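You operate a simulated robot arm through the tools that you are given. There is no shell and no other tool.

You run a simulated two-armed robot. Do the job below in one go: nothing can be reset, and whatever is moved stays where it is left.

TASK
Carry the crate to the dark mat, stand bottle EAST in the bath and fill the bath to its line.
Fine: the mat lies at the island's end by the bath; brake the trolley, then carry with both hands; the other bottle stays in the crate. Set down upright: what you pick out.
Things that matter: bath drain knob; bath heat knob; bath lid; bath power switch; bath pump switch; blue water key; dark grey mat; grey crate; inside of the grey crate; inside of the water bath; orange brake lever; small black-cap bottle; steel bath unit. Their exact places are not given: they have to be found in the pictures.

It is judged by the outcome, as a careful person would: the job done as asked, and still so three seconds after it is handed in. It fails if anything else is knocked over, pushed out of place, dropped, spilled or broken.

THE ROBOT
Two 7-joint arms with fingered hands on one trunk, on a base that moves. Base frame: it is fixed to the floor where the robot stands at the start and does not move with it; the origin is under the middle of the robot, x ahead of it, y to its left, z up. Readings come in mm, rad, newtons and seconds.
The left shoulder is at the start at [60, 138, 697], the right one opposite. With the tool pointing down near the work surface each hand reaches from about 380 to 920 mm from the robot's upright axis, wherever it stands, measured 20 degrees to its own side. Places, roughly: bath drain knob [100, 2600, 1000]; bath heat knob [-200, 2600, 1000]; bath lid (36x27x9 cm) [1500, 2600, 900]; bath power switch [-300, 2700, 1000]; bath pump switch [-200, 2700, 1000]; blue water key [-100, 2600, 1000]; dark grey mat [-1000, 2900, 900]; grey crate [-2250, 2000, 1000]; inside of the grey crate [-2200, 1900, 900]; inside of the water bath [-100, 2900, 900]; orange brake lever [-1900, 2300, 700]; small black-cap bottle [250, 2500, 1000]; steel bath unit [-100, 3000, 1200]. Payload 4 kg a hand.
The tool frame of a hand sits at the grasp point between the pads (the TCP): z along the fingers, y along the line on which they close. The tips reach 36 mm beyond it. The gripper opens to 120 mm; its body begins 42 mm behind the TCP. The gripper is a hand of 5 fingers: y runs from the thumb to the fingers, the wrist lies at [-15, -109, -200] in the tool frame, and closing takes about 1.5 s.
Orientation is that of the tool frame in the base frame, as a unit quaternion [w, x, y, z]. With the fingers straight down and the wrist toward the robot, the tool's x, y and z point along [0, 1, 0], [1, 0, 0] and [0, 0, -1] of the base frame.

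THE INTERFACE
- The arms move only by the tool send_rows. It takes "left_moves", "right_moves" or both (then of equal length, played together; a hand with none holds still); each is a list that holds one entry, the list of rows, each a list of 7 numbers: the shift along the tool's x, y, z in mm, then the turn, a rotation vector about the tool's x, y, z in rad, then the opening, from 0 (shut) to 1 (fully open). In form: [[[x, y, z, wx, wy, wz, jaw], ...]]. A call has 1 to 20 rows; each row is the pose to reach, as a shift and turn from the pose commanded when the call began, along the tool's axes at that moment. Each row takes 0.2 s and may step no farther than 50 mm and 0.15 rad from the row before; otherwise, or with a gripper value out of range, the whole call is refused. Where a pose cannot be reached the arm comes as near as it can. A force on the tool above 40 N (or 10 N above the force at the start of the call, whichever is more), or a blocked arm, ends the call early, and 0.2 s more pass. Each finger travels about 153 mm/s and halts on what it meets, pressing with about 33 N; the grip force reading is that of the motor and also rises with nothing between the fingers. The clock runs only during rows and for 0.2 s after the last one: add rows that repeat a pose to give the fingers time. The reply holds the time, the measured pose of the TCP, the force on the tool along the base axes, the opening and the grip force, in the units named above and with some noise, with the torque about the TCP (base axes, N m) and any sound that the robot's microphone picked up.
- Cameras (640 x 400 px; columns grow to the right, rows downward): "scene" is now at [39, -4.3, 1353.4]; the picture's right is [0.05, -1.00, 0.00], its down [-0.51, -0.03, -0.86] and it looks along [0.86, 0.05, -0.51] (base axes); focal length 274 px, centre (320, 200). "left" rides on the left gripper at [-69, -79, -131] in its tool frame; the picture's right is [-0.78, -0.29, 0.55], its down [0.55, -0.73, 0.40] and it looks along [0.29, 0.61, 0.74] (tool axes); focal length 222 px, centre (320, 200). "right" rides on the right gripper at [69, -79, -131] in its tool frame; the picture's right is [-0.78, 0.29, -0.55], its down [-0.55, -0.73, 0.40] and it looks along [-0.29, 0.61, 0.74] (tool axes); focal length 222 px, centre (320, 200).
- camera(camera): a new picture of that camera. No time passes.
- slide_trunk(by): slides the trunk up (or, below 0, down) by that many mm; the arms and the scene camera ride with it, the base frame stays. It gives what a move gives, with no picture.
- base_move(legs): drives the robot by 1 to 6 legs, each [ahead, left, turn to the left] in mm, mm and rad, along the robot's own axes; the way and the turn of a leg run together, so that a leg with both is an arc; at most 1500 mm and 3.142 rad a leg. The arms and the cameras ride along, it lands a little off, and it stops where it bumps. It gives what a move gives.
- grasp_type(shape, hand): the hand has 5 fingers and takes this shape, open, in about a second: jaw (thumb against the fingers, like two jaws); tri (thumb and two fingers); tip (a fingertip pinch); poke (one finger out to press); point (the index stretched); flat (the hand flat); cup (the hand cupped); fist (a fist). The gripper value then closes the fingers along that shape, each until it touches; the sizes above hold for jaw. It gives what a move gives, with no picture.
- head_to(pan, tilt): turns the head with the scene camera to pan (to the left, within 1.501 rad either way) and tilt (down, from -0.506 to 1.204), counted from straight ahead of the robot. It gives what a move gives.
- probe_pixels(camera, pixels): for up to 12 pixels [column, row] of the newest picture of that camera ("zoom" is the newest enlarged one), the place [x, y, z] in the base frame of the surface seen there, good to about 2 mm, but the place of the scene camera against the robot may be out by one fixed shift of up to 25 mm in any direction. No time passes.
- inspect(camera, box): a new picture of the part [left, top, right, bottom] of that camera's present view, enlarged. No time passes.
- job_done(): hands the job in; it is judged then, once.

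Unless the task says otherwise, let go and move clear before handing in.

The tools are called after "Emit:" as a command line: name --argument value ..., lists and objects as JSON in quotes. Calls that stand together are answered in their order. send_rows: Moves the arms, as the interface text tells. Its arguments: {"type":"object","properties":{"left_moves":{"type":"array","items":{"type":"array","items":{"type":"array","items":{"type":"number"}}}},"right_moves":{"type":"array","items":{"type":"array","items":{"type":"array","items":{"type":"number"}}}}},"required":[]} The other tools are called the same way: slide_trunk (by) moves the trunk up or down; grasp_type (shape, hand) gives the hand a shape; base_move (legs) drives the base; head_to (pan, tilt) turns the head that bears the scene camera; camera (camera) takes a picture; probe_pixels (camera, pixels) gives the place of the surface under pixels of a picture; inspect (camera, box) takes an enlarged picture of a part of a camera's view; job_done () hands the job in.

At the start:

```text
time: 0.0
left_eef_pos: [577.9, 313.7, 981.9]
left_orientation: [0.0, 0.707, 0.707, 0.0]
left_contact_force: [-0.4, -0.1, -0.2]
left_moment: [0.02, 0.01, -0.03]
left_width: 119.5
left_grasp_force: 0.1
left_shape: jaw
right_eef_pos: [574.7, -264.4, 934.2]
right_orientation: [0.0, 0.708, 0.707, 0.0]
right_contact_force: [0.8, 0.3, 0.6]
right_moment: [0.0, 0.01, -0.02]
right_width: 119.9
right_grasp_force: 0.1
right_shape: jaw
trunk travel left (down, up): [-275.0, 315.0]
robot x, y, heading: [0.0, 1.6, 0.002]
head pan, tilt (commanded): [0.054, 0.539]
```

scene: 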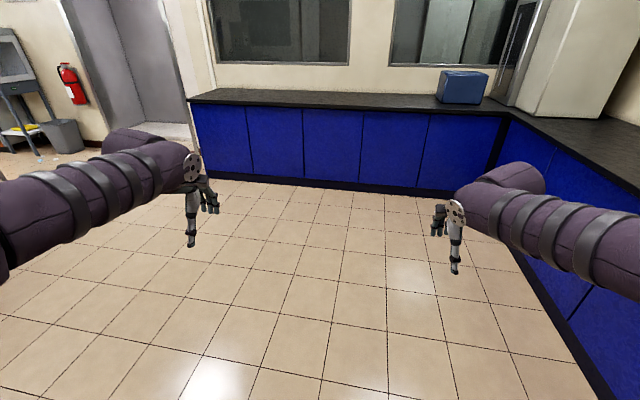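
right: 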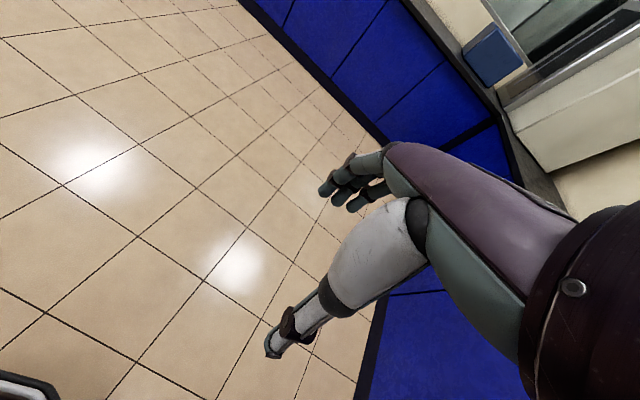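
left: 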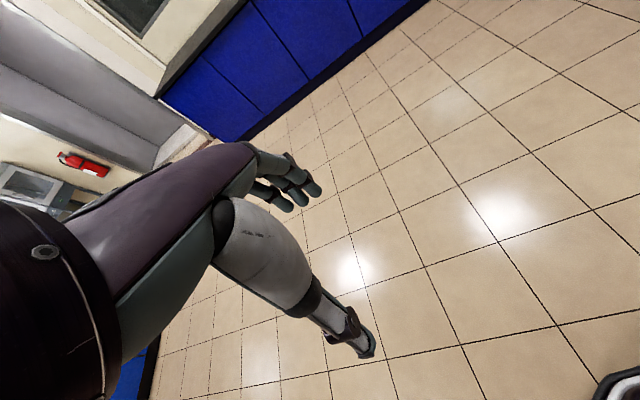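

The first picture shows only a room with counters ahead; the bath and the trolley lie to my left (+y). I turn the head left to look for them.

Emit:
head_to --pan 1.5 --tilt 0.3

Emit:
camera --camera "scene"

```text
time: 1.6
left_eef_pos: [578.9, 313.9, 981.6]
left_orientation: [0.0, 0.707, 0.707, 0.0]
left_contact_force: [0.0, 0.3, 1.1]
left_moment: [-0.02, 0.01, 0.03]
left_width: 119.5
left_grasp_force: 0.0
left_shape: jaw
right_eef_pos: [575.6, -264.0, 934.9]
right_orientation: [-0.001, 0.707, 0.707, 0.0]
right_contact_force: [0.0, -0.4, -0.3]
right_moment: [0.01, -0.01, 0.01]
right_width: 119.8
right_grasp_force: 0.0
right_shape: jaw
trunk travel left (down, up): [-275.0, 315.0]
robot x, y, heading: [-2.8, 4.6, -0.003]
head pan, tilt (commanded): [1.499, 0.3]
```

```text
taken
```

scene: 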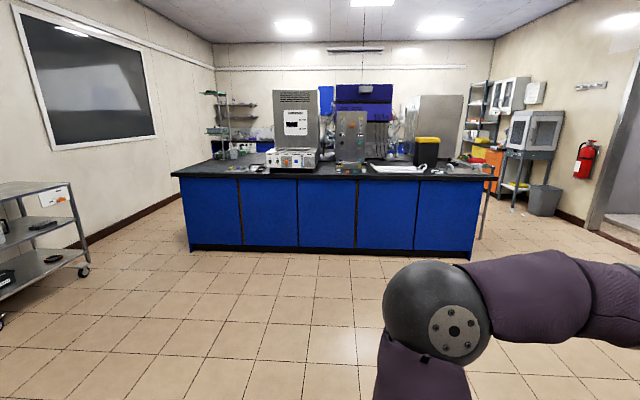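

The island spans columns 170-490, with a steel unit at about (295,130); a trolley shows at the left edge (30,240). I enlarge both.

Emit:
inspect --camera "scene" --box '[170, 80, 330, 180]'

Emit:
inspect --camera "scene" --box '[320, 80, 480, 180]'

Emit:
inspect --camera "scene" --box '[0, 170, 240, 320]'

```text
4.00 times, centred on (250, 130) of scene
```

zoom: 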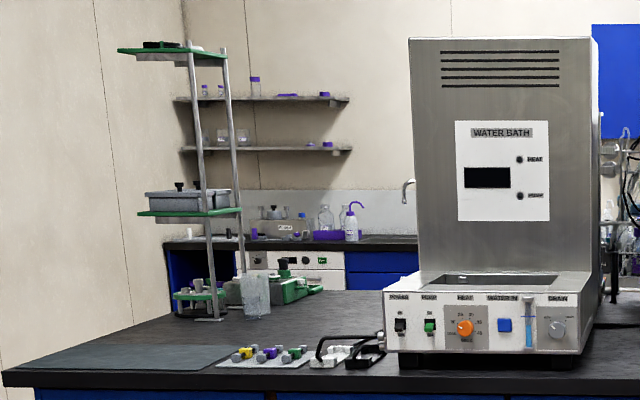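

```text
4.00 times, centred on (400, 130) of scene
```

zoom: 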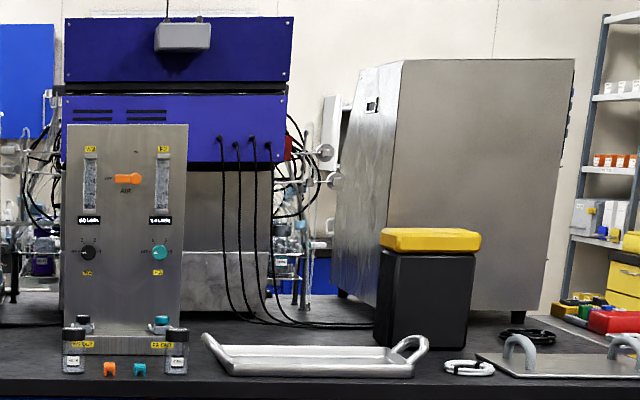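

```text
2.67 times, centred on (120, 245) of scene
```

zoom: 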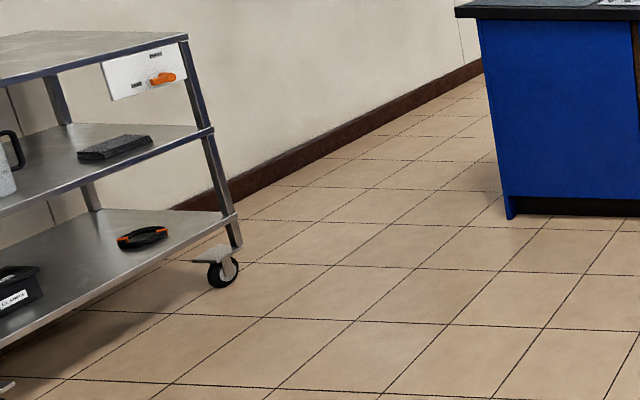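

The bath fronts toward me with (in the enlarged view) power, pump, heat, blue water key, sight glass and drain left to right; the mat is at the left end of the island; the trolley with the orange brake lever is to the far left. I turn the robot left to face the trolley side and look.

Emit:
base_move --legs '[[0, 0, 1.571]]'

Emit:
head_to --pan 0.9 --tilt 0.3

Emit:
camera --camera "scene"

```text
time: 5.7
left_eef_pos: [-305.0, 584.3, 980.9]
left_orientation: [0.0, 0.008, 1.0, 0.0]
left_contact_force: [-0.4, 0.3, 0.6]
left_moment: [-0.04, 0.01, 0.0]
left_width: 119.8
left_grasp_force: 0.2
left_shape: jaw
right_eef_pos: [273.6, 571.1, 934.3]
right_orientation: [-0.001, 0.009, 1.0, 0.0]
right_contact_force: [-0.5, -0.3, 0.8]
right_moment: [0.01, -0.01, 0.01]
right_width: 119.7
right_grasp_force: 0.0
right_shape: jaw
trunk travel left (down, up): [-275.0, 315.0]
robot x, y, heading: [-0.5, 0.4, 1.557]
head pan, tilt (commanded): [1.499, 0.3]
```

```text
time: 6.7
left_eef_pos: [-304.9, 583.6, 980.5]
left_orientation: [0.0, 0.009, 1.0, 0.0]
left_contact_force: [0.8, 0.4, -0.6]
left_moment: [-0.03, 0.0, 0.01]
left_width: 119.6
left_grasp_force: 0.1
left_shape: jaw
right_eef_pos: [273.9, 571.3, 935.0]
right_orientation: [0.0, 0.009, 1.0, 0.0]
right_contact_force: [0.4, 0.9, 0.2]
right_moment: [0.01, 0.01, 0.02]
right_width: 119.7
right_grasp_force: 0.0
right_shape: jaw
trunk travel left (down, up): [-275.0, 315.0]
robot x, y, heading: [0.1, -3.7, 1.554]
head pan, tilt (commanded): [0.901, 0.3]
```

```text
taken
```

scene: 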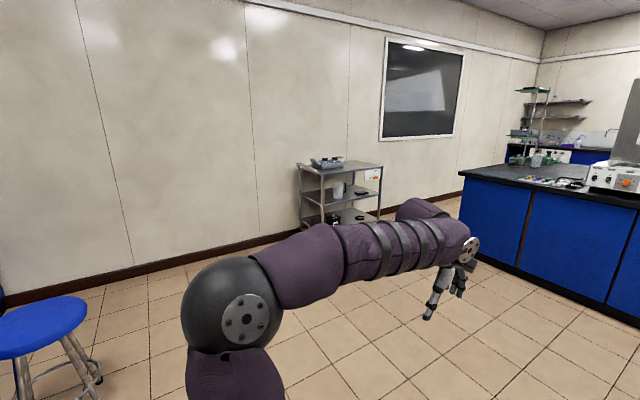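

Emit:
inspect --camera "scene" --box '[270, 140, 430, 240]'

Emit:
inspect --camera "scene" --box '[480, 80, 640, 220]'

Emit:
probe_pixels --camera "scene" --pixels '[[310, 162], [342, 161], [376, 169], [373, 175], [336, 170], [465, 172], [500, 172], [530, 185], [325, 160], [585, 180], [640, 192]]'

```text
4.00 times, centred on (350, 190) of scene
```

zoom: 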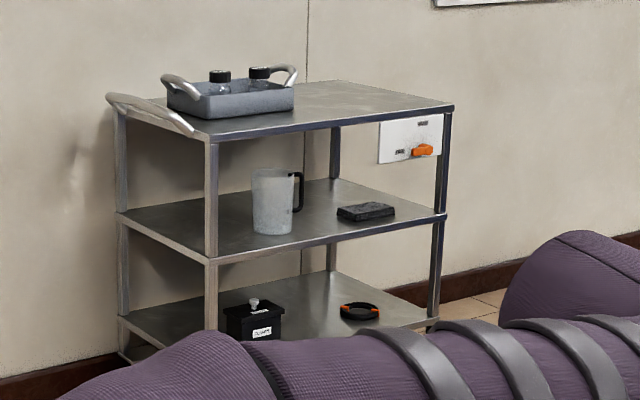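

```text
2.86 times, centred on (560, 150) of scene
```

zoom: 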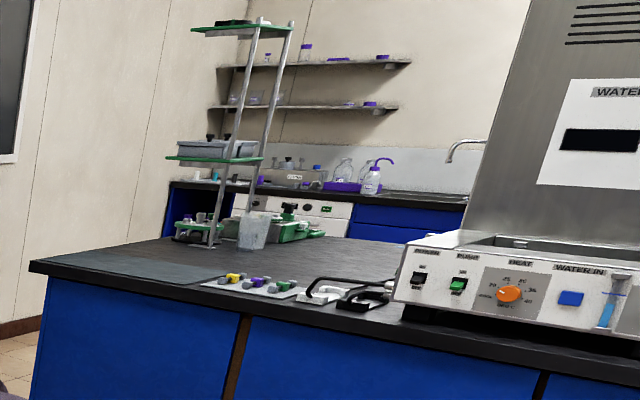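

```text
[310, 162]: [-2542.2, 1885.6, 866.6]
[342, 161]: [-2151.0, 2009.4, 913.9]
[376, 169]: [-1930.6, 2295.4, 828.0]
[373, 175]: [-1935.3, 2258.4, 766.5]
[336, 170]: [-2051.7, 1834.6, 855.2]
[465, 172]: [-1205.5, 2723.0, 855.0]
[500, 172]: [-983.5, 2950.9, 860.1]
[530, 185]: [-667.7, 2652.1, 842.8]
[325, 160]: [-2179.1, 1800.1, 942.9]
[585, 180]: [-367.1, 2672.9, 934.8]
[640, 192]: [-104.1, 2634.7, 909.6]
```

The crate sits at the handle end of the trolley top with two black-cap bottles in it; the brake plate with the orange lever hangs at the far end of the front side. I probe the trolley's geometry in an enlarged view.

Emit:
inspect --camera "scene" --box '[290, 150, 390, 212]'

Emit:
probe_pixels --camera "zoom" --pixels '[[580, 62], [300, 20], [210, 85], [90, 15], [60, 58], [420, 15], [500, 95], [545, 95], [590, 150], [220, 50], [390, 60], [240, 120]]'

```text
6.40 times, centred on (340, 181) of scene
```

zoom: 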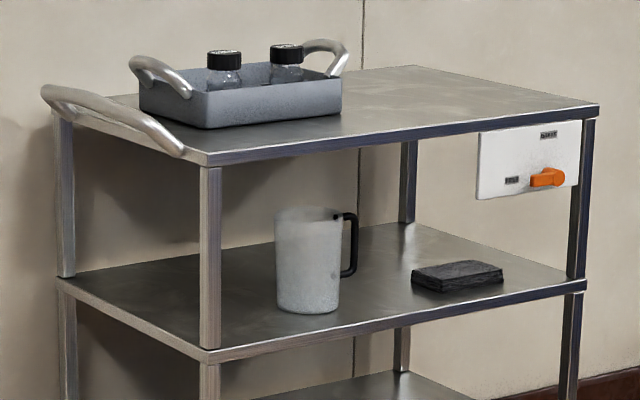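

```text
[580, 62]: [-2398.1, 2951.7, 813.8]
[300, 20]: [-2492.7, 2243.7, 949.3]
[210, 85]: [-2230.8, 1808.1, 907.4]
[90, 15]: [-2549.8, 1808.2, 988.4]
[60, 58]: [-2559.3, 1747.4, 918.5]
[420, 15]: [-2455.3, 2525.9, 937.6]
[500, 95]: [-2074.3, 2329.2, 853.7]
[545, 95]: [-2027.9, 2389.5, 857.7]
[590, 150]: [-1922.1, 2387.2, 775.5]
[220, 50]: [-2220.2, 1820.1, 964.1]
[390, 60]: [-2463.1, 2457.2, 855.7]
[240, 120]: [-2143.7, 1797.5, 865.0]
```

The trolley top is at z≈860 with the crate near its handle end; I turn to face it (−x) and drive to about 1.2 m from it for a closer look.

Emit:
base_move --legs '[[0, 0, 1.571], [0, -1400, 0], [900, -450, 0]]'

Emit:
head_to --pan 0.0 --tilt 0.4

Emit:
camera --camera "scene"

```text
time: 22.2
left_eef_pos: [-1372.0, 1651.2, 981.2]
left_orientation: [0.0, -0.676, 0.737, 0.001]
left_contact_force: [-0.4, 0.1, 0.8]
left_moment: [0.02, 0.01, -0.01]
left_width: 120.0
left_grasp_force: 0.1
left_shape: jaw
right_eef_pos: [-1319.6, 2225.6, 935.0]
right_orientation: [0.001, -0.676, 0.737, 0.0]
right_contact_force: [-0.2, -0.5, 0.6]
right_moment: [0.01, 0.03, -0.03]
right_width: 119.8
right_grasp_force: 0.0
right_shape: jaw
trunk travel left (down, up): [-275.0, 315.0]
robot x, y, heading: [-766.0, 1912.2, 3.054]
head pan, tilt (commanded): [0.901, 0.3]
```

```text
time: 23.4
left_eef_pos: [-1372.0, 1650.1, 980.1]
left_orientation: [0.0, -0.675, 0.738, 0.001]
left_contact_force: [0.3, 0.0, -0.1]
left_moment: [0.01, 0.0, 0.03]
left_width: 119.9
left_grasp_force: 0.0
left_shape: jaw
right_eef_pos: [-1319.5, 2224.5, 934.3]
right_orientation: [0.0, -0.676, 0.737, -0.001]
right_contact_force: [0.4, -0.2, -0.1]
right_moment: [0.02, 0.01, 0.0]
right_width: 119.8
right_grasp_force: 0.0
right_shape: jaw
trunk travel left (down, up): [-275.0, 315.0]
robot x, y, heading: [-767.4, 1909.7, 3.055]
head pan, tilt (commanded): [0.0, 0.4]
```

```text
taken
```

scene: 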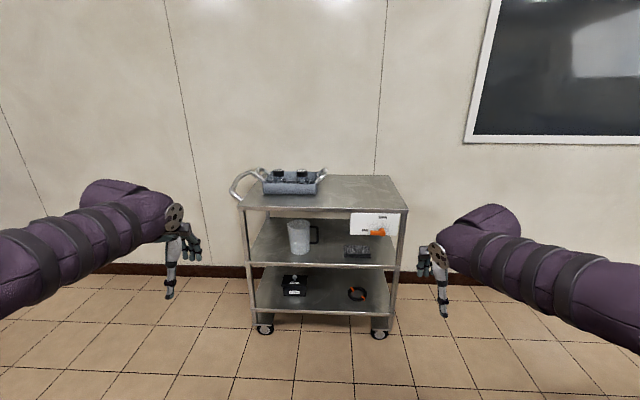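

The trolley is now squarely ahead at columns 235-408; I enlarge it and probe the top's corners, crate and brake lever.

Emit:
probe_pixels --camera "scene" --pixels '[[249, 208], [400, 209], [391, 179], [275, 178], [290, 178], [310, 178], [320, 200], [355, 190], [350, 60], [200, 100], [276, 207], [312, 193]]'

Emit:
inspect --camera "scene" --box '[220, 150, 348, 230]'

Emit:
inspect --camera "scene" --box '[330, 195, 426, 255]'

```text
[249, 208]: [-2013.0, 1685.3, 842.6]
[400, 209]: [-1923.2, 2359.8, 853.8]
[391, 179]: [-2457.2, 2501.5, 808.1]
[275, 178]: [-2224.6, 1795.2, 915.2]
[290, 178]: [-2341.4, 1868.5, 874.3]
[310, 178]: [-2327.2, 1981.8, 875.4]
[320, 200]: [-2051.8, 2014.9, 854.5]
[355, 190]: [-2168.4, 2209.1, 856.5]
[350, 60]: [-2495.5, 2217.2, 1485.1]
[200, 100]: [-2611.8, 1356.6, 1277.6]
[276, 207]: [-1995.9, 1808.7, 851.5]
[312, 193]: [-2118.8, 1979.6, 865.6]
```

```text
5.00 times, centred on (284, 190) of scene
```

zoom: 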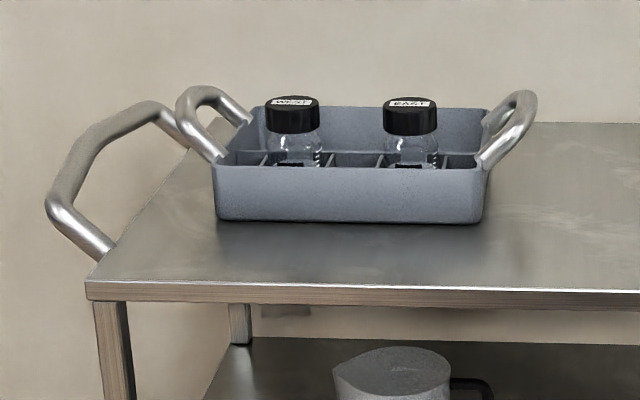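

```text
6.67 times, centred on (378, 225) of scene
```

zoom: 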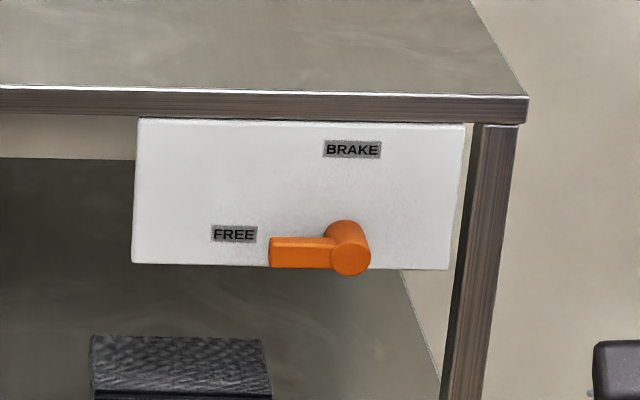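

EAST is the right-hand bottle and WEST the left one; the orange lever points left to FREE, its pivot right of it, and BRAKE is straight above the pivot. The room is turned about −0.13 rad to my frame. I raise the trunk a bit and drive closer for the brake.

Emit:
slide_trunk --by 150

Emit:
base_move --legs '[[430, -60, -0.045]]'

Emit:
head_to --pan -0.2 --tilt 0.6

Emit:
camera --camera "scene"

Emit:
camera --camera "right"

Emit:
camera --camera "left"

```text
time: 25.2
left_eef_pos: [-1371.9, 1650.8, 1130.9]
left_orientation: [0.0, -0.676, 0.737, 0.0]
left_contact_force: [0.2, -0.3, 0.1]
left_moment: [-0.05, 0.0, 0.0]
left_width: 119.6
left_grasp_force: 0.1
left_shape: jaw
right_eef_pos: [-1319.4, 2225.9, 1085.5]
right_orientation: [-0.001, -0.675, 0.737, 0.0]
right_contact_force: [0.3, -0.4, 0.4]
right_moment: [0.02, 0.0, 0.02]
right_width: 119.9
right_grasp_force: 0.1
right_shape: jaw
trunk travel left (down, up): [-425.0, 165.0]
robot x, y, heading: [-770.3, 1915.0, 3.058]
head pan, tilt (commanded): [0.0, 0.4]
```

```text
time: 27.9
left_eef_pos: [-1805.8, 1787.1, 1131.7]
left_orientation: [0.0, -0.657, 0.753, 0.0]
left_contact_force: [-1.1, -0.3, 0.3]
left_moment: [0.05, -0.01, 0.01]
left_width: 119.9
left_grasp_force: 0.1
left_shape: jaw
right_eef_pos: [-1724.7, 2360.5, 1084.1]
right_orientation: [0.0, -0.657, 0.754, 0.001]
right_contact_force: [0.0, 0.9, -0.1]
right_moment: [-0.01, -0.04, 0.02]
right_width: 119.6
right_grasp_force: 0.0
right_shape: jaw
trunk travel left (down, up): [-425.0, 165.0]
robot x, y, heading: [-1192.3, 2020.0, 3.008]
head pan, tilt (commanded): [0.0, 0.4]
```

```text
time: 28.6
left_eef_pos: [-1805.8, 1787.5, 1131.1]
left_orientation: [0.0, -0.657, 0.754, 0.0]
left_contact_force: [-0.8, 0.0, -0.1]
left_moment: [-0.03, 0.01, 0.02]
left_width: 119.6
left_grasp_force: 0.0
left_shape: jaw
right_eef_pos: [-1723.6, 2359.9, 1085.6]
right_orientation: [0.0, -0.657, 0.754, 0.001]
right_contact_force: [-1.1, 0.2, 0.4]
right_moment: [0.0, -0.04, 0.01]
right_width: 119.9
right_grasp_force: 0.0
right_shape: jaw
trunk travel left (down, up): [-425.0, 165.0]
robot x, y, heading: [-1192.6, 2017.8, 3.004]
head pan, tilt (commanded): [-0.201, 0.6]
```

```text
taken
```

scene: 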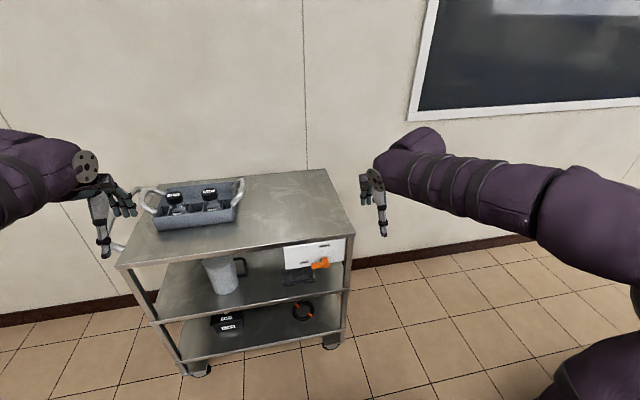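

```text
taken
```

right: 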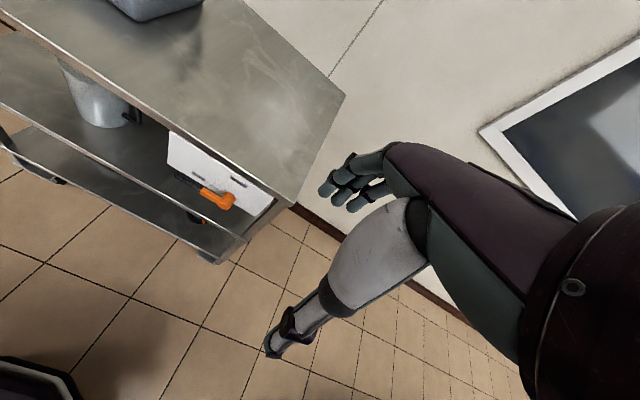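

```text
taken
```

left: 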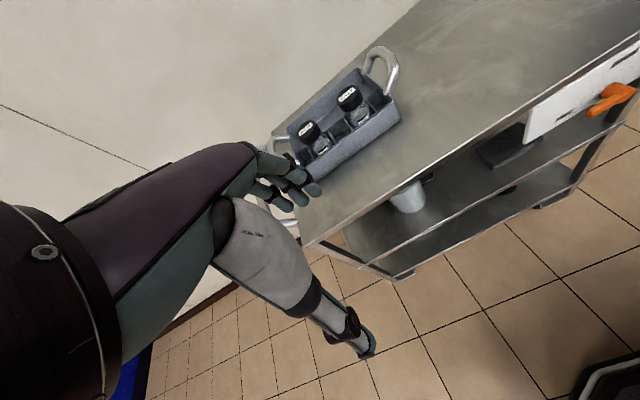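

I compare probes of the same spots (lever, crate caps) in the scene, right and left cameras to learn the scene camera's shift.

Emit:
inspect --camera "right" --box '[150, 120, 310, 220]'

Emit:
probe_pixels --camera "right" --pixels '[[205, 191], [218, 199], [230, 202], [212, 164], [345, 96], [175, 132], [168, 158], [270, 197]]'

Emit:
inspect --camera "scene" --box '[270, 230, 366, 290]'

Emit:
probe_pixels --camera "zoom" --pixels '[[100, 95], [500, 60], [280, 235], [340, 230], [370, 215], [300, 170], [480, 150], [110, 250], [540, 70], [395, 75]]'

```text
4.00 times, centred on (230, 170) of right
```

zoom: 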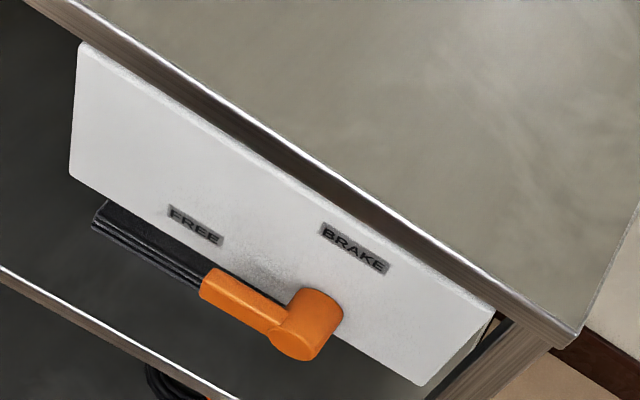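

```text
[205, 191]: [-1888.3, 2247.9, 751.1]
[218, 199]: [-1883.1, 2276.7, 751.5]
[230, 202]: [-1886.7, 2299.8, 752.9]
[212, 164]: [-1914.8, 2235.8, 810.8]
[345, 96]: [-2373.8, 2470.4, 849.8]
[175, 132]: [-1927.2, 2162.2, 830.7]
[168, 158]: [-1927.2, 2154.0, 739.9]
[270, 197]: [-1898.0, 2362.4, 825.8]
```

```text
6.67 times, centred on (318, 260) of scene
```

zoom: 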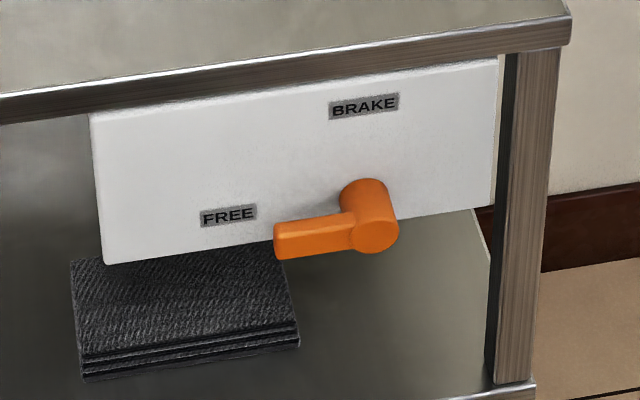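

```text
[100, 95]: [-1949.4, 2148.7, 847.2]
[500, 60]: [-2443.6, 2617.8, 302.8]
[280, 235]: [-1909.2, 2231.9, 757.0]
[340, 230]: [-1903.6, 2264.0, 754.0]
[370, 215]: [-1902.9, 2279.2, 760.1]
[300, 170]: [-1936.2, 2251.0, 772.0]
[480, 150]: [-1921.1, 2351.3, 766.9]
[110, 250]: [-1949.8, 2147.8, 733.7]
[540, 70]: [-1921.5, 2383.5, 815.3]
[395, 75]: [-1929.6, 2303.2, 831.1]
```

Emit:
inspect --camera "right" --box '[190, 175, 246, 210]'

Emit:
probe_pixels --camera "zoom" --pixels '[[110, 150], [130, 210], [250, 230], [280, 290], [390, 360], [460, 230], [400, 170], [300, 230], [500, 300], [350, 340], [160, 190], [200, 180]]'

```text
11.43 times, centred on (218, 192) of right
```

zoom: 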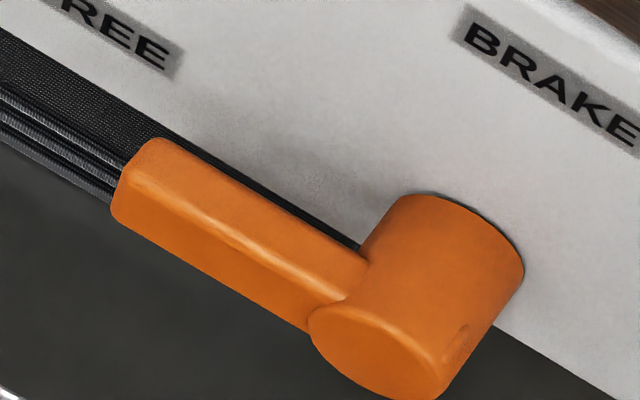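

```text
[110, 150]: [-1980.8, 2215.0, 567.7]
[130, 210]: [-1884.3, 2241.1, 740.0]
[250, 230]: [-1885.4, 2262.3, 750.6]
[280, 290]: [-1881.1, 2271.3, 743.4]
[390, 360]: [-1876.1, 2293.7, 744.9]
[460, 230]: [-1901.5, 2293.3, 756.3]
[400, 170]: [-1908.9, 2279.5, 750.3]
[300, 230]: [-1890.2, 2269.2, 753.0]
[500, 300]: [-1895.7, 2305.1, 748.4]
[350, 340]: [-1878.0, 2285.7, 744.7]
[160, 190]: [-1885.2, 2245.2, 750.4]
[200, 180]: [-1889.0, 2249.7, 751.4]
```

The right camera puts the lever's hub face at about (−1877, 2289, 743) and its arm end near (−1883, 2241, 743); the scene camera reads ~20 mm too far. I shape the right hand to poke and turn it so its finger points forward.

Emit:
grasp_type --shape "poke" --hand "right"

Emit:
send_rows --right_moves '[[[0, 0, 0, -0.14, 0, 0, 1], [0, 0, 0, -0.28, 0, 0, 1], [0, 0, 0, -0.42, 0, 0, 1], [0, 0, 0, -0.56, 0, 0, 1], [0, 0, 0, -0.7, 0, 0, 1], [0, 0, 0, -0.84, 0, 0, 1], [0, 0, 0, -0.98, 0, 0, 1], [0, 0, 0, -1.12, 0, 0, 1], [0, 0, 0, -1.26, 0, 0, 1], [0, 0, 0, -1.4, 0, 0, 1], [0, 0, 0, -1.5, 0, 0, 1], [0, 0, 0, -1.571, 0, 0, 1]]]'

Emit:
camera --camera "right"

Emit:
camera --camera "scene"

```text
time: 29.5
left_eef_pos: [-1804.8, 1787.2, 1132.1]
left_orientation: [-0.001, -0.657, 0.754, 0.0]
left_contact_force: [0.0, 0.1, 0.1]
left_moment: [0.0, -0.03, -0.01]
left_width: 119.8
left_grasp_force: 0.1
left_shape: jaw
right_eef_pos: [-1723.1, 2360.3, 1086.0]
right_orientation: [0.0, -0.657, 0.754, 0.0]
right_contact_force: [0.0, 1.7, -1.6]
right_moment: [0.0, -0.02, 0.01]
right_width: 0.0
right_grasp_force: 0.1
right_shape: poke
trunk travel left (down, up): [-425.0, 165.0]
robot x, y, heading: [-1187.4, 2017.9, 3.002]
head pan, tilt (commanded): [-0.201, 0.6]
```

```text
time: 32.1
left_eef_pos: [-1804.5, 1786.7, 1131.4]
left_orientation: [0.0, -0.657, 0.754, -0.001]
left_contact_force: [1.2, 0.2, 0.5]
left_moment: [-0.01, -0.01, -0.05]
left_width: 119.6
left_grasp_force: 0.0
left_shape: jaw
right_eef_pos: [-1664.5, 2411.3, 1256.8]
right_orientation: [-0.409, -0.533, 0.579, 0.462]
right_contact_force: [-0.8, -0.7, 1.4]
right_moment: [-0.01, -0.01, 0.0]
right_width: 0.2
right_grasp_force: 0.0
right_shape: poke
right hand out of reach, approached as far as the arm can: row 3, 4, 7, 8, 9, 10, 11, 12
trunk travel left (down, up): [-425.0, 165.0]
robot x, y, heading: [-1188.8, 2020.3, 3.002]
head pan, tilt (commanded): [-0.201, 0.6]
```

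```text
taken
```

right: 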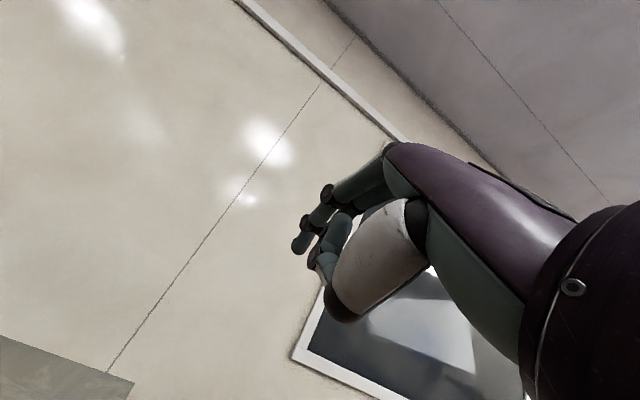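

```text
taken
```

scene: 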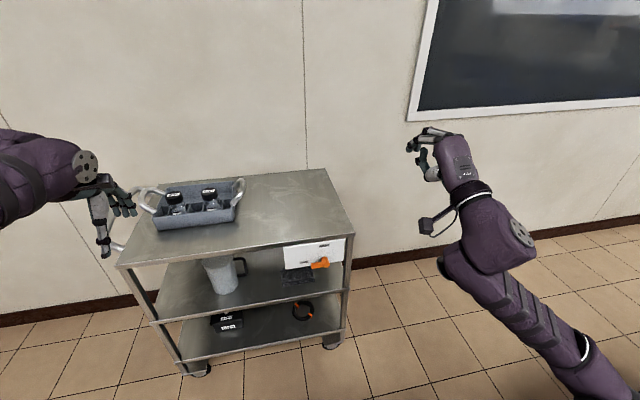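

The arm could not quite make the forward pose up here (it stopped at z≈1257); it should at lever height. I lower the hand toward (≈−1740, 2255, 740), still well short of the plate.

Emit:
send_rows --right_moves '[[[14, -45, 0, 0, 0, 0, 1], [28, -90, 0, 0, 0, 0, 1], [42, -135, 0, 0, 0, 0, 1], [56, -180, 0, 0, 0, 0, 1], [70, -225, 0, 0, 0, 0, 1], [84, -270, 0, 0, 0, 0, 1], [98, -315, 0, 0, 0, 0, 1], [107, -346, 0, 0, 0, 0, 1], [107, -346, 0, 0, 0, 0, 1]]]'

Emit:
camera --camera "right"

Emit:
camera --camera "scene"

```text
time: 34.1
left_eef_pos: [-1805.0, 1787.8, 1131.0]
left_orientation: [0.0, -0.657, 0.754, -0.002]
left_contact_force: [0.2, -0.4, -0.2]
left_moment: [-0.01, 0.0, 0.01]
left_width: 119.8
left_grasp_force: 0.1
left_shape: jaw
right_eef_pos: [-1613.8, 2393.2, 1238.2]
right_orientation: [-0.407, -0.535, 0.58, 0.461]
right_contact_force: [0.3, 0.0, 0.0]
right_moment: [0.0, 0.01, 0.01]
right_width: 0.1
right_grasp_force: 0.1
right_shape: poke
right hand out of reach, approached as far as the arm can: row 1, 2, 3, 4, 5, 6, 7, 8, 9
trunk travel left (down, up): [-425.0, 165.0]
robot x, y, heading: [-1187.1, 2022.5, 3.003]
head pan, tilt (commanded): [-0.201, 0.6]
```

```text
taken
```

right: 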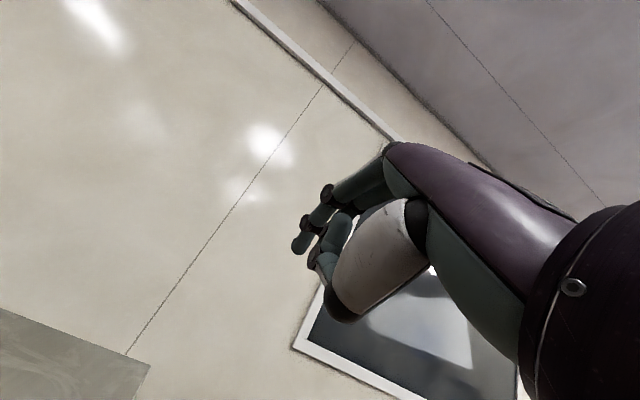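

```text
taken
```

scene: 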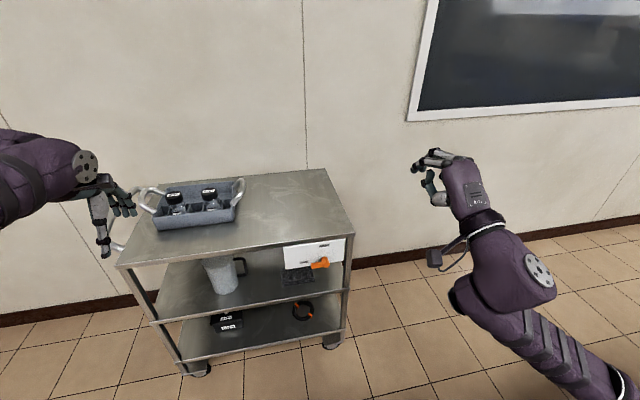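

The forward pose with the wrist below is stuck against the arm's limits. I undo it back to the fingers-down pose and will try another roll of the hand.

Emit:
send_rows --right_moves '[[[-9, 30, 0, 0.14, 0, 0, 1], [-18, 60, 0, 0.28, 0, 0, 1], [-27, 90, 0, 0.42, 0, 0, 1], [-36, 120, 0, 0.56, 0, 0, 1], [-45, 150, 0, 0.7, 0, 0, 1], [-54, 180, 0, 0.84, 0, 0, 1], [-63, 210, 0, 0.98, 0, 0, 1], [-72, 240, 0, 1.12, 0, 0, 1], [-81, 270, 0, 1.26, 0, 0, 1], [-90, 300, 0, 1.4, 0, 0, 1], [-100, 320, 0, 1.5, 0, 0, 1], [-107, 346, 0, 1.571, 0, 0, 1]]]'

```text
time: 36.7
left_eef_pos: [-1806.7, 1786.4, 1128.4]
left_orientation: [0.002, -0.658, 0.753, -0.001]
left_contact_force: [-0.7, 0.6, 0.0]
left_moment: [0.0, -0.08, -0.02]
left_width: 120.1
left_grasp_force: 0.1
left_shape: jaw
right_eef_pos: [-1613.6, 2428.4, 1378.6]
right_orientation: [0.084, -0.666, 0.737, -0.077]
right_contact_force: [-0.4, -0.9, -0.1]
right_moment: [0.03, -0.03, 0.01]
right_width: 0.0
right_grasp_force: 0.0
right_shape: poke
right hand out of reach, approached as far as the arm can: row 8, 9, 10, 11, 12
trunk travel left (down, up): [-425.0, 165.0]
robot x, y, heading: [-1186.9, 2018.8, 3.003]
head pan, tilt (commanded): [-0.201, 0.6]
```

The commanded pose is evidently re-based to whatever the arm reached, so the hand is now high (z≈1379) with the fingers nearly down. I bring it back to about (−1720, 2360, 1000), fingers down.

Emit:
send_rows --right_moves '[[[9, 19, 38, -0.03, 0, 0, 1], [18, 39, 77, -0.06, 0, 0, 1], [27, 59, 115, -0.09, 0, 0, 1], [36, 78, 154, -0.12, 0, 0, 1], [45, 98, 193, -0.15, 0, 0, 1], [54, 118, 232, -0.18, 0, 0, 1], [63, 137, 270, -0.2, 0, 0, 1], [72, 157, 309, -0.22, 0, 0, 1], [82, 177, 348, -0.22, 0, 0, 1]]]'

Emit:
camera --camera "scene"

```text
time: 38.7
left_eef_pos: [-1806.8, 1787.5, 1130.8]
left_orientation: [0.001, -0.658, 0.753, 0.0]
left_contact_force: [-0.1, -0.2, -0.1]
left_moment: [-0.01, -0.02, 0.0]
left_width: 119.7
left_grasp_force: 0.1
left_shape: jaw
right_eef_pos: [-1712.9, 2365.0, 987.5]
right_orientation: [0.015, -0.672, 0.74, -0.001]
right_contact_force: [0.5, -0.5, 0.2]
right_moment: [-0.02, -0.01, 0.02]
right_width: 0.0
right_grasp_force: 0.0
right_shape: poke
trunk travel left (down, up): [-425.0, 165.0]
robot x, y, heading: [-1191.6, 2019.7, 3.006]
head pan, tilt (commanded): [-0.201, 0.6]
```

```text
taken
```

scene: 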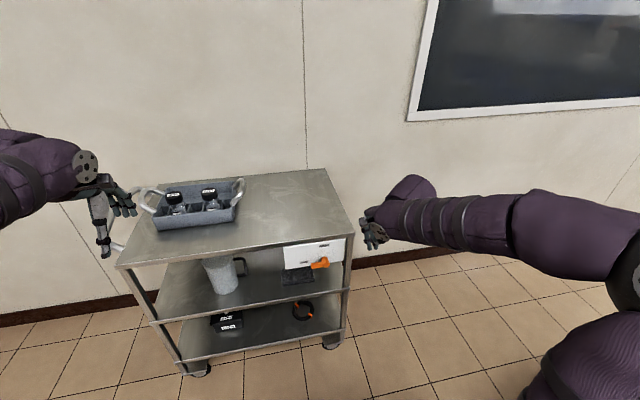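

The arm is back to normal. I back off 150 mm (the forward-pointing hand needs more reach), then swing the hand forward about its wrist rather than its tip while lowering it toward the lever.

Emit:
base_move --legs '[[-150, 0, 0]]'

Emit:
send_rows --right_moves '[[[8, 26, 26, -0.098, 0, 0, 1], [17, 51, 49, -0.196, 0, 0, 1], [25, 75, 71, -0.2945, 0, 0, 1], [34, 97, 92, -0.3927, 0, 0, 1], [42, 117, 111, -0.491, 0, 0, 1], [51, 135, 129, -0.589, 0, 0, 1], [59, 152, 146, -0.687, 0, 0, 1], [67, 166, 162, -0.785, 0, 0, 1], [76, 179, 178, -0.884, 0, 0, 1], [84, 189, 193, -0.982, 0, 0, 1], [93, 197, 208, -1.08, 0, 0, 1], [101, 203, 223, -1.178, 0, 0, 1], [110, 207, 238, -1.276, 0, 0, 1], [118, 208, 254, -1.374, 0, 0, 1], [127, 208, 270, -1.473, 0, 0, 1], [135, 205, 287, -1.571, 0, 0, 1]]]'

Emit:
camera --camera "scene"

Emit:
camera --camera "right"

```text
time: 40.0
left_eef_pos: [-1654.6, 1765.4, 1132.4]
left_orientation: [-0.001, -0.659, 0.752, 0.001]
left_contact_force: [1.5, 0.6, 0.5]
left_moment: [0.01, 0.02, 0.02]
left_width: 120.1
left_grasp_force: 0.0
left_shape: jaw
right_eef_pos: [-1564.1, 2342.3, 987.7]
right_orientation: [0.014, -0.673, 0.739, 0.0]
right_contact_force: [1.5, -0.7, 0.2]
right_moment: [-0.01, 0.02, 0.02]
right_width: 0.1
right_grasp_force: 0.1
right_shape: poke
trunk travel left (down, up): [-425.0, 165.0]
robot x, y, heading: [-1041.9, 1996.0, 3.002]
head pan, tilt (commanded): [-0.201, 0.6]
```

```text
time: 43.5
left_eef_pos: [-1656.3, 1770.3, 1132.3]
left_orientation: [-0.001, -0.657, 0.754, -0.001]
left_contact_force: [-0.1, 1.2, 0.7]
left_moment: [-0.05, -0.01, 0.02]
left_width: 120.0
left_grasp_force: 0.1
left_shape: jaw
right_eef_pos: [-1775.9, 2239.2, 693.6]
right_orientation: [-0.465, -0.483, 0.523, 0.526]
right_contact_force: [-0.7, 1.1, -0.1]
right_moment: [-0.04, 0.0, 0.11]
right_width: 0.1
right_grasp_force: 0.0
right_shape: poke
right hand out of reach, approached as far as the arm can: row 2, 6, 7, 8, 9, 10, 11, 12, 13, 14
trunk travel left (down, up): [-425.0, 165.0]
robot x, y, heading: [-1041.6, 2000.3, 3.005]
head pan, tilt (commanded): [-0.201, 0.6]
```

```text
taken
```

scene: 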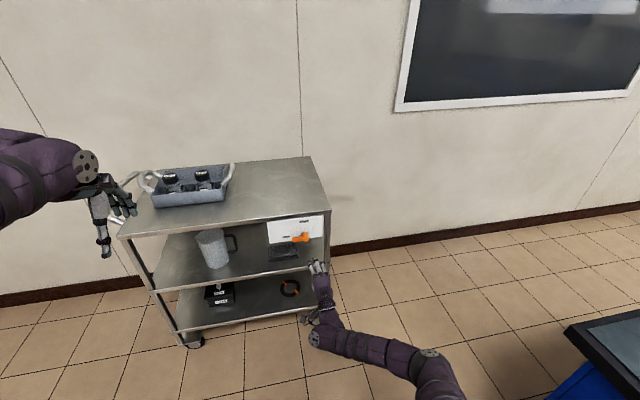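

```text
taken
```

right: 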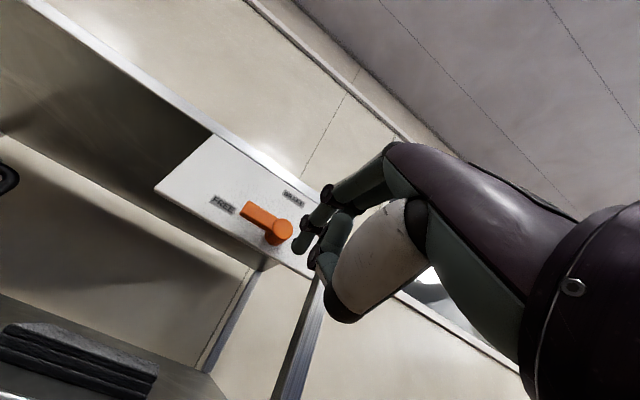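

The hand now points at the plate: TCP (−1776, 2239, 694), index finger out at pixel (300,245). I probe the fingertip and the lever in the right camera.

Emit:
inspect --camera "right" --box '[200, 160, 360, 280]'

Emit:
probe_pixels --camera "right" --pixels '[[296, 249], [301, 252], [301, 243], [307, 238], [250, 214], [270, 222], [283, 230], [246, 205], [290, 232], [281, 240], [310, 260]]'

```text
3.33 times, centred on (280, 220) of right
```

zoom: 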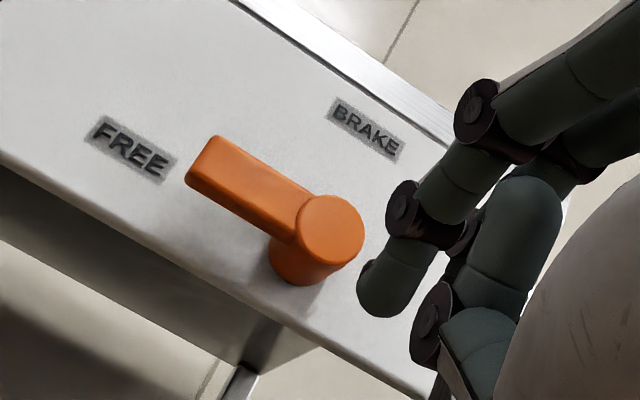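

```text
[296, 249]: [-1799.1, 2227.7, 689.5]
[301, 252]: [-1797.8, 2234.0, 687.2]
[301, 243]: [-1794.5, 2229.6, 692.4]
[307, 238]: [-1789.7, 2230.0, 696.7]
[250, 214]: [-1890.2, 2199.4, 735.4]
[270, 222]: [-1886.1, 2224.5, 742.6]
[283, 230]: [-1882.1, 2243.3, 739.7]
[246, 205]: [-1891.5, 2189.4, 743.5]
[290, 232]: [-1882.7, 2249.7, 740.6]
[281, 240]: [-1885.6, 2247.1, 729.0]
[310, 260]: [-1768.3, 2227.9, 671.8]
```

The right camera now puts the hub at (−1882, 2246, 740), about 45 mm off in y from before. I check with the scene camera whether the trolley moved or the measure is off.

Emit:
inspect --camera "scene" --box '[250, 200, 346, 260]'

Emit:
probe_pixels --camera "zoom" --pixels '[[120, 150], [480, 110], [500, 220], [130, 290], [290, 265], [340, 260], [365, 245], [380, 250], [440, 440]]'

Emit:
probe_pixels --camera "right" --pixels '[[160, 190], [210, 138], [256, 268], [325, 192]]'

```text
6.67 times, centred on (298, 230) of scene
```

zoom: 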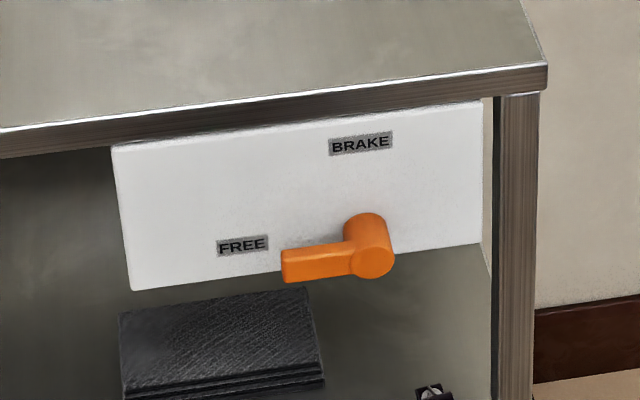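

```text
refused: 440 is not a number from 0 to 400
```

```text
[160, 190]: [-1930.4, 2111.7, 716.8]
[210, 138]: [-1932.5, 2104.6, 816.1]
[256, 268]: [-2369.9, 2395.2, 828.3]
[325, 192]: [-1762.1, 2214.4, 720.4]
```

Emit:
probe_pixels --camera "zoom" --pixels '[[125, 155], [475, 110], [475, 235], [137, 282], [290, 265], [340, 260], [365, 245], [372, 264], [430, 393]]'

Emit:
camera --camera "left"

```text
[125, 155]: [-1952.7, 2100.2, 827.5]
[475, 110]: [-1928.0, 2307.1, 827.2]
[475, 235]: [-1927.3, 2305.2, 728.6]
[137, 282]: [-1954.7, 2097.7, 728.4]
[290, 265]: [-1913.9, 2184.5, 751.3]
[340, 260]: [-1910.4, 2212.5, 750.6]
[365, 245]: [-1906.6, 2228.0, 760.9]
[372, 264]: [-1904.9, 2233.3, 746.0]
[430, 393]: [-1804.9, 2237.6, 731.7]
```

```text
taken
```

left: 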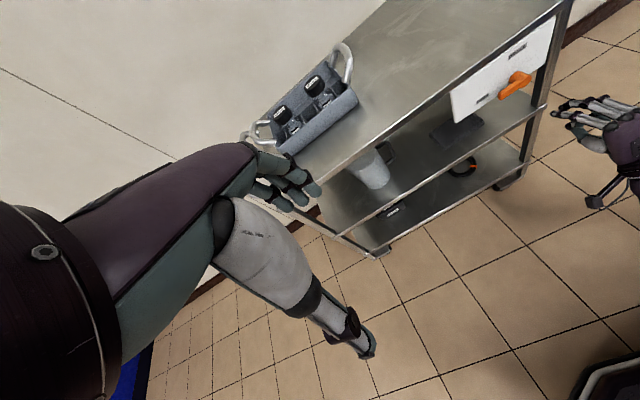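

Both cameras agree the trolley itself has shifted about 45 mm along −y (the wall seam has not). I let a moment pass and probe again to see whether it is still rolling.

Emit:
send_rows --right_moves '[[[0, 0, 0, 0, 0, 0, 1], [0, 0, 0, 0, 0, 0, 1], [0, 0, 0, 0, 0, 0, 1], [0, 0, 0, 0, 0, 0, 1], [0, 0, 0, 0, 0, 0, 1]]]'

Emit:
inspect --camera "scene" --box '[250, 200, 346, 260]'

Emit:
probe_pixels --camera "zoom" --pixels '[[125, 155], [475, 110], [475, 235], [137, 282], [290, 265], [340, 260], [365, 245], [372, 264]]'

Emit:
camera --camera "scene"

```text
time: 44.6
left_eef_pos: [-1657.1, 1766.4, 1131.3]
left_orientation: [-0.001, -0.658, 0.753, 0.001]
left_contact_force: [-0.2, -0.2, -0.4]
left_moment: [-0.02, -0.01, -0.02]
left_width: 120.0
left_grasp_force: 0.1
left_shape: jaw
right_eef_pos: [-1774.7, 2236.1, 692.6]
right_orientation: [-0.466, -0.485, 0.524, 0.523]
right_contact_force: [0.7, -0.3, 0.0]
right_moment: [0.01, 0.0, 0.01]
right_width: 0.0
right_grasp_force: 0.2
right_shape: poke
trunk travel left (down, up): [-425.0, 165.0]
robot x, y, heading: [-1039.3, 1996.8, 3.007]
head pan, tilt (commanded): [-0.201, 0.6]
```

```text
6.67 times, centred on (298, 230) of scene
```

zoom: 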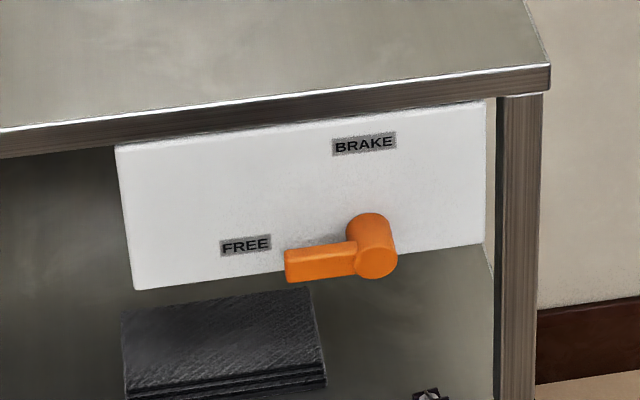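

```text
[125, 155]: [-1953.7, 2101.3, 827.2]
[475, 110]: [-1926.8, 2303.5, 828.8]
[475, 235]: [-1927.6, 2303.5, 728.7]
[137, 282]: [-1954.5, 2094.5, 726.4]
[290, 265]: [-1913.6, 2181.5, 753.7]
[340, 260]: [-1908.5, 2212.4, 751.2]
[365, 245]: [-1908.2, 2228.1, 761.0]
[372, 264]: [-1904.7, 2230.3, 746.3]
```

```text
taken
```

scene: 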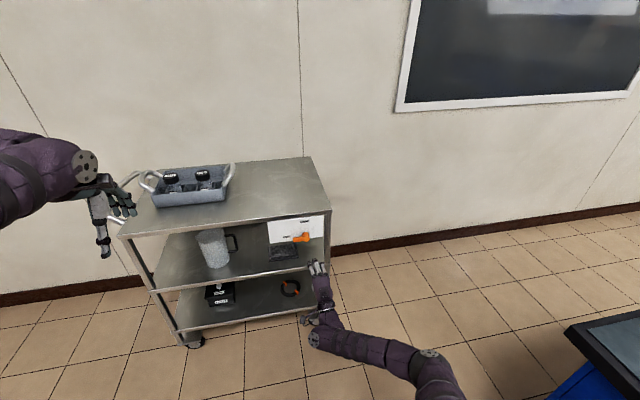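

The trolley is at rest. My swinging arm must have rolled it ~47 mm along its length; before braking I want to roll it back. I probe the right front leg in the right camera as a pushing spot.

Emit:
camera --camera "right"

Emit:
probe_pixels --camera "right" --pixels '[[290, 360], [300, 330], [310, 305], [312, 330], [302, 360], [285, 330], [230, 330], [325, 285], [170, 195], [240, 240], [300, 265]]'

Emit:
inspect --camera "left" --box '[430, 40, 640, 220]'

```text
taken
```

right: 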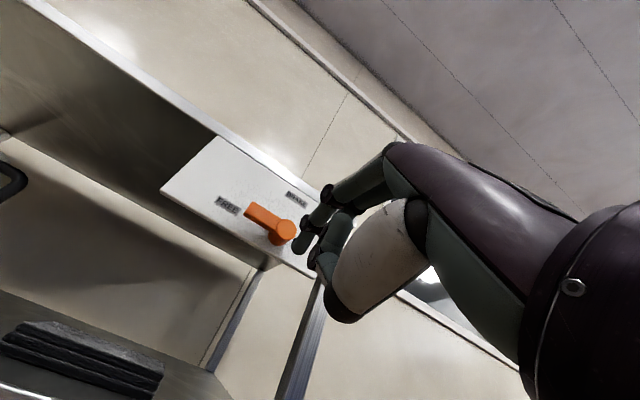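

```text
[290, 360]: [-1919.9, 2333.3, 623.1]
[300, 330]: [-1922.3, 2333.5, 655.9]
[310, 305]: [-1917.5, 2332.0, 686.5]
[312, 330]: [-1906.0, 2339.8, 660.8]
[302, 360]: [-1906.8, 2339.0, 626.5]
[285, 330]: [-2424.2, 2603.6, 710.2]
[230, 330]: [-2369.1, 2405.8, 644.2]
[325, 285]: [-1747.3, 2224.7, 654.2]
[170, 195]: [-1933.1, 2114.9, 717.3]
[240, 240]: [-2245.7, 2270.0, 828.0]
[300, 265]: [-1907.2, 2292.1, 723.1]
```

```text
2.22 times, centred on (535, 130) of left
```

zoom: 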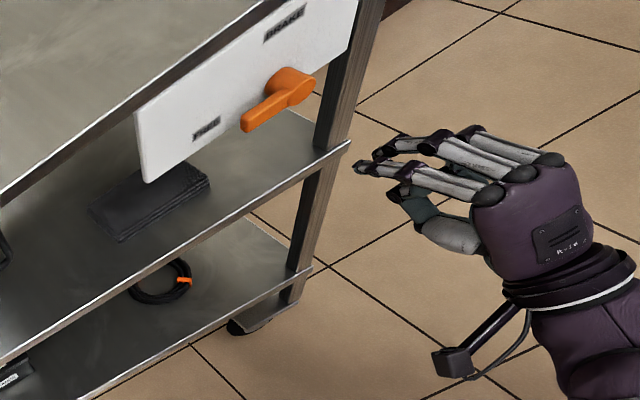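

In poke shape the other fingers stand only ~20 mm behind the index tip and lie to its right. I try the "point" shape to see whether the index stands out more.

Emit:
grasp_type --shape "point" --hand "right"

Emit:
inspect --camera "left" --box '[430, 40, 640, 220]'

Emit:
camera --camera "right"

```text
time: 45.5
left_eef_pos: [-1655.9, 1765.1, 1131.8]
left_orientation: [0.0, -0.658, 0.753, 0.0]
left_contact_force: [-0.2, 0.8, 0.5]
left_moment: [-0.02, 0.01, 0.02]
left_width: 119.7
left_grasp_force: 0.1
left_shape: jaw
right_eef_pos: [-1775.4, 2234.3, 692.0]
right_orientation: [-0.466, -0.485, 0.524, 0.523]
right_contact_force: [0.4, -0.2, 0.0]
right_moment: [0.01, 0.01, 0.02]
right_width: 114.3
right_grasp_force: 0.2
right_shape: point
trunk travel left (down, up): [-425.0, 165.0]
robot x, y, heading: [-1040.1, 1996.6, 3.006]
head pan, tilt (commanded): [-0.201, 0.6]
```

```text
2.22 times, centred on (535, 130) of left
```

zoom: 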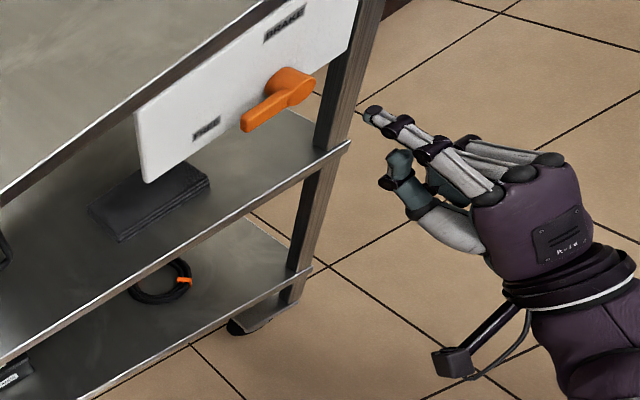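

```text
taken
```

right: 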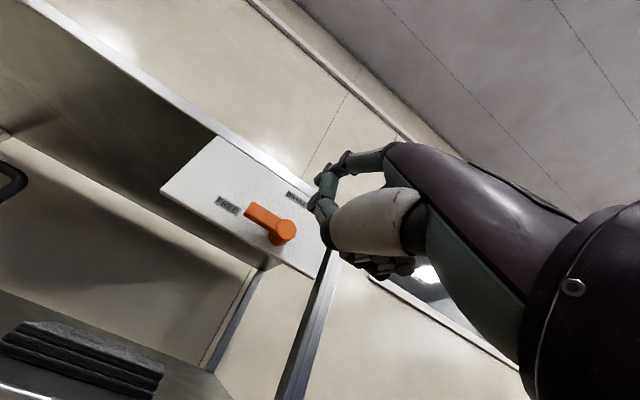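

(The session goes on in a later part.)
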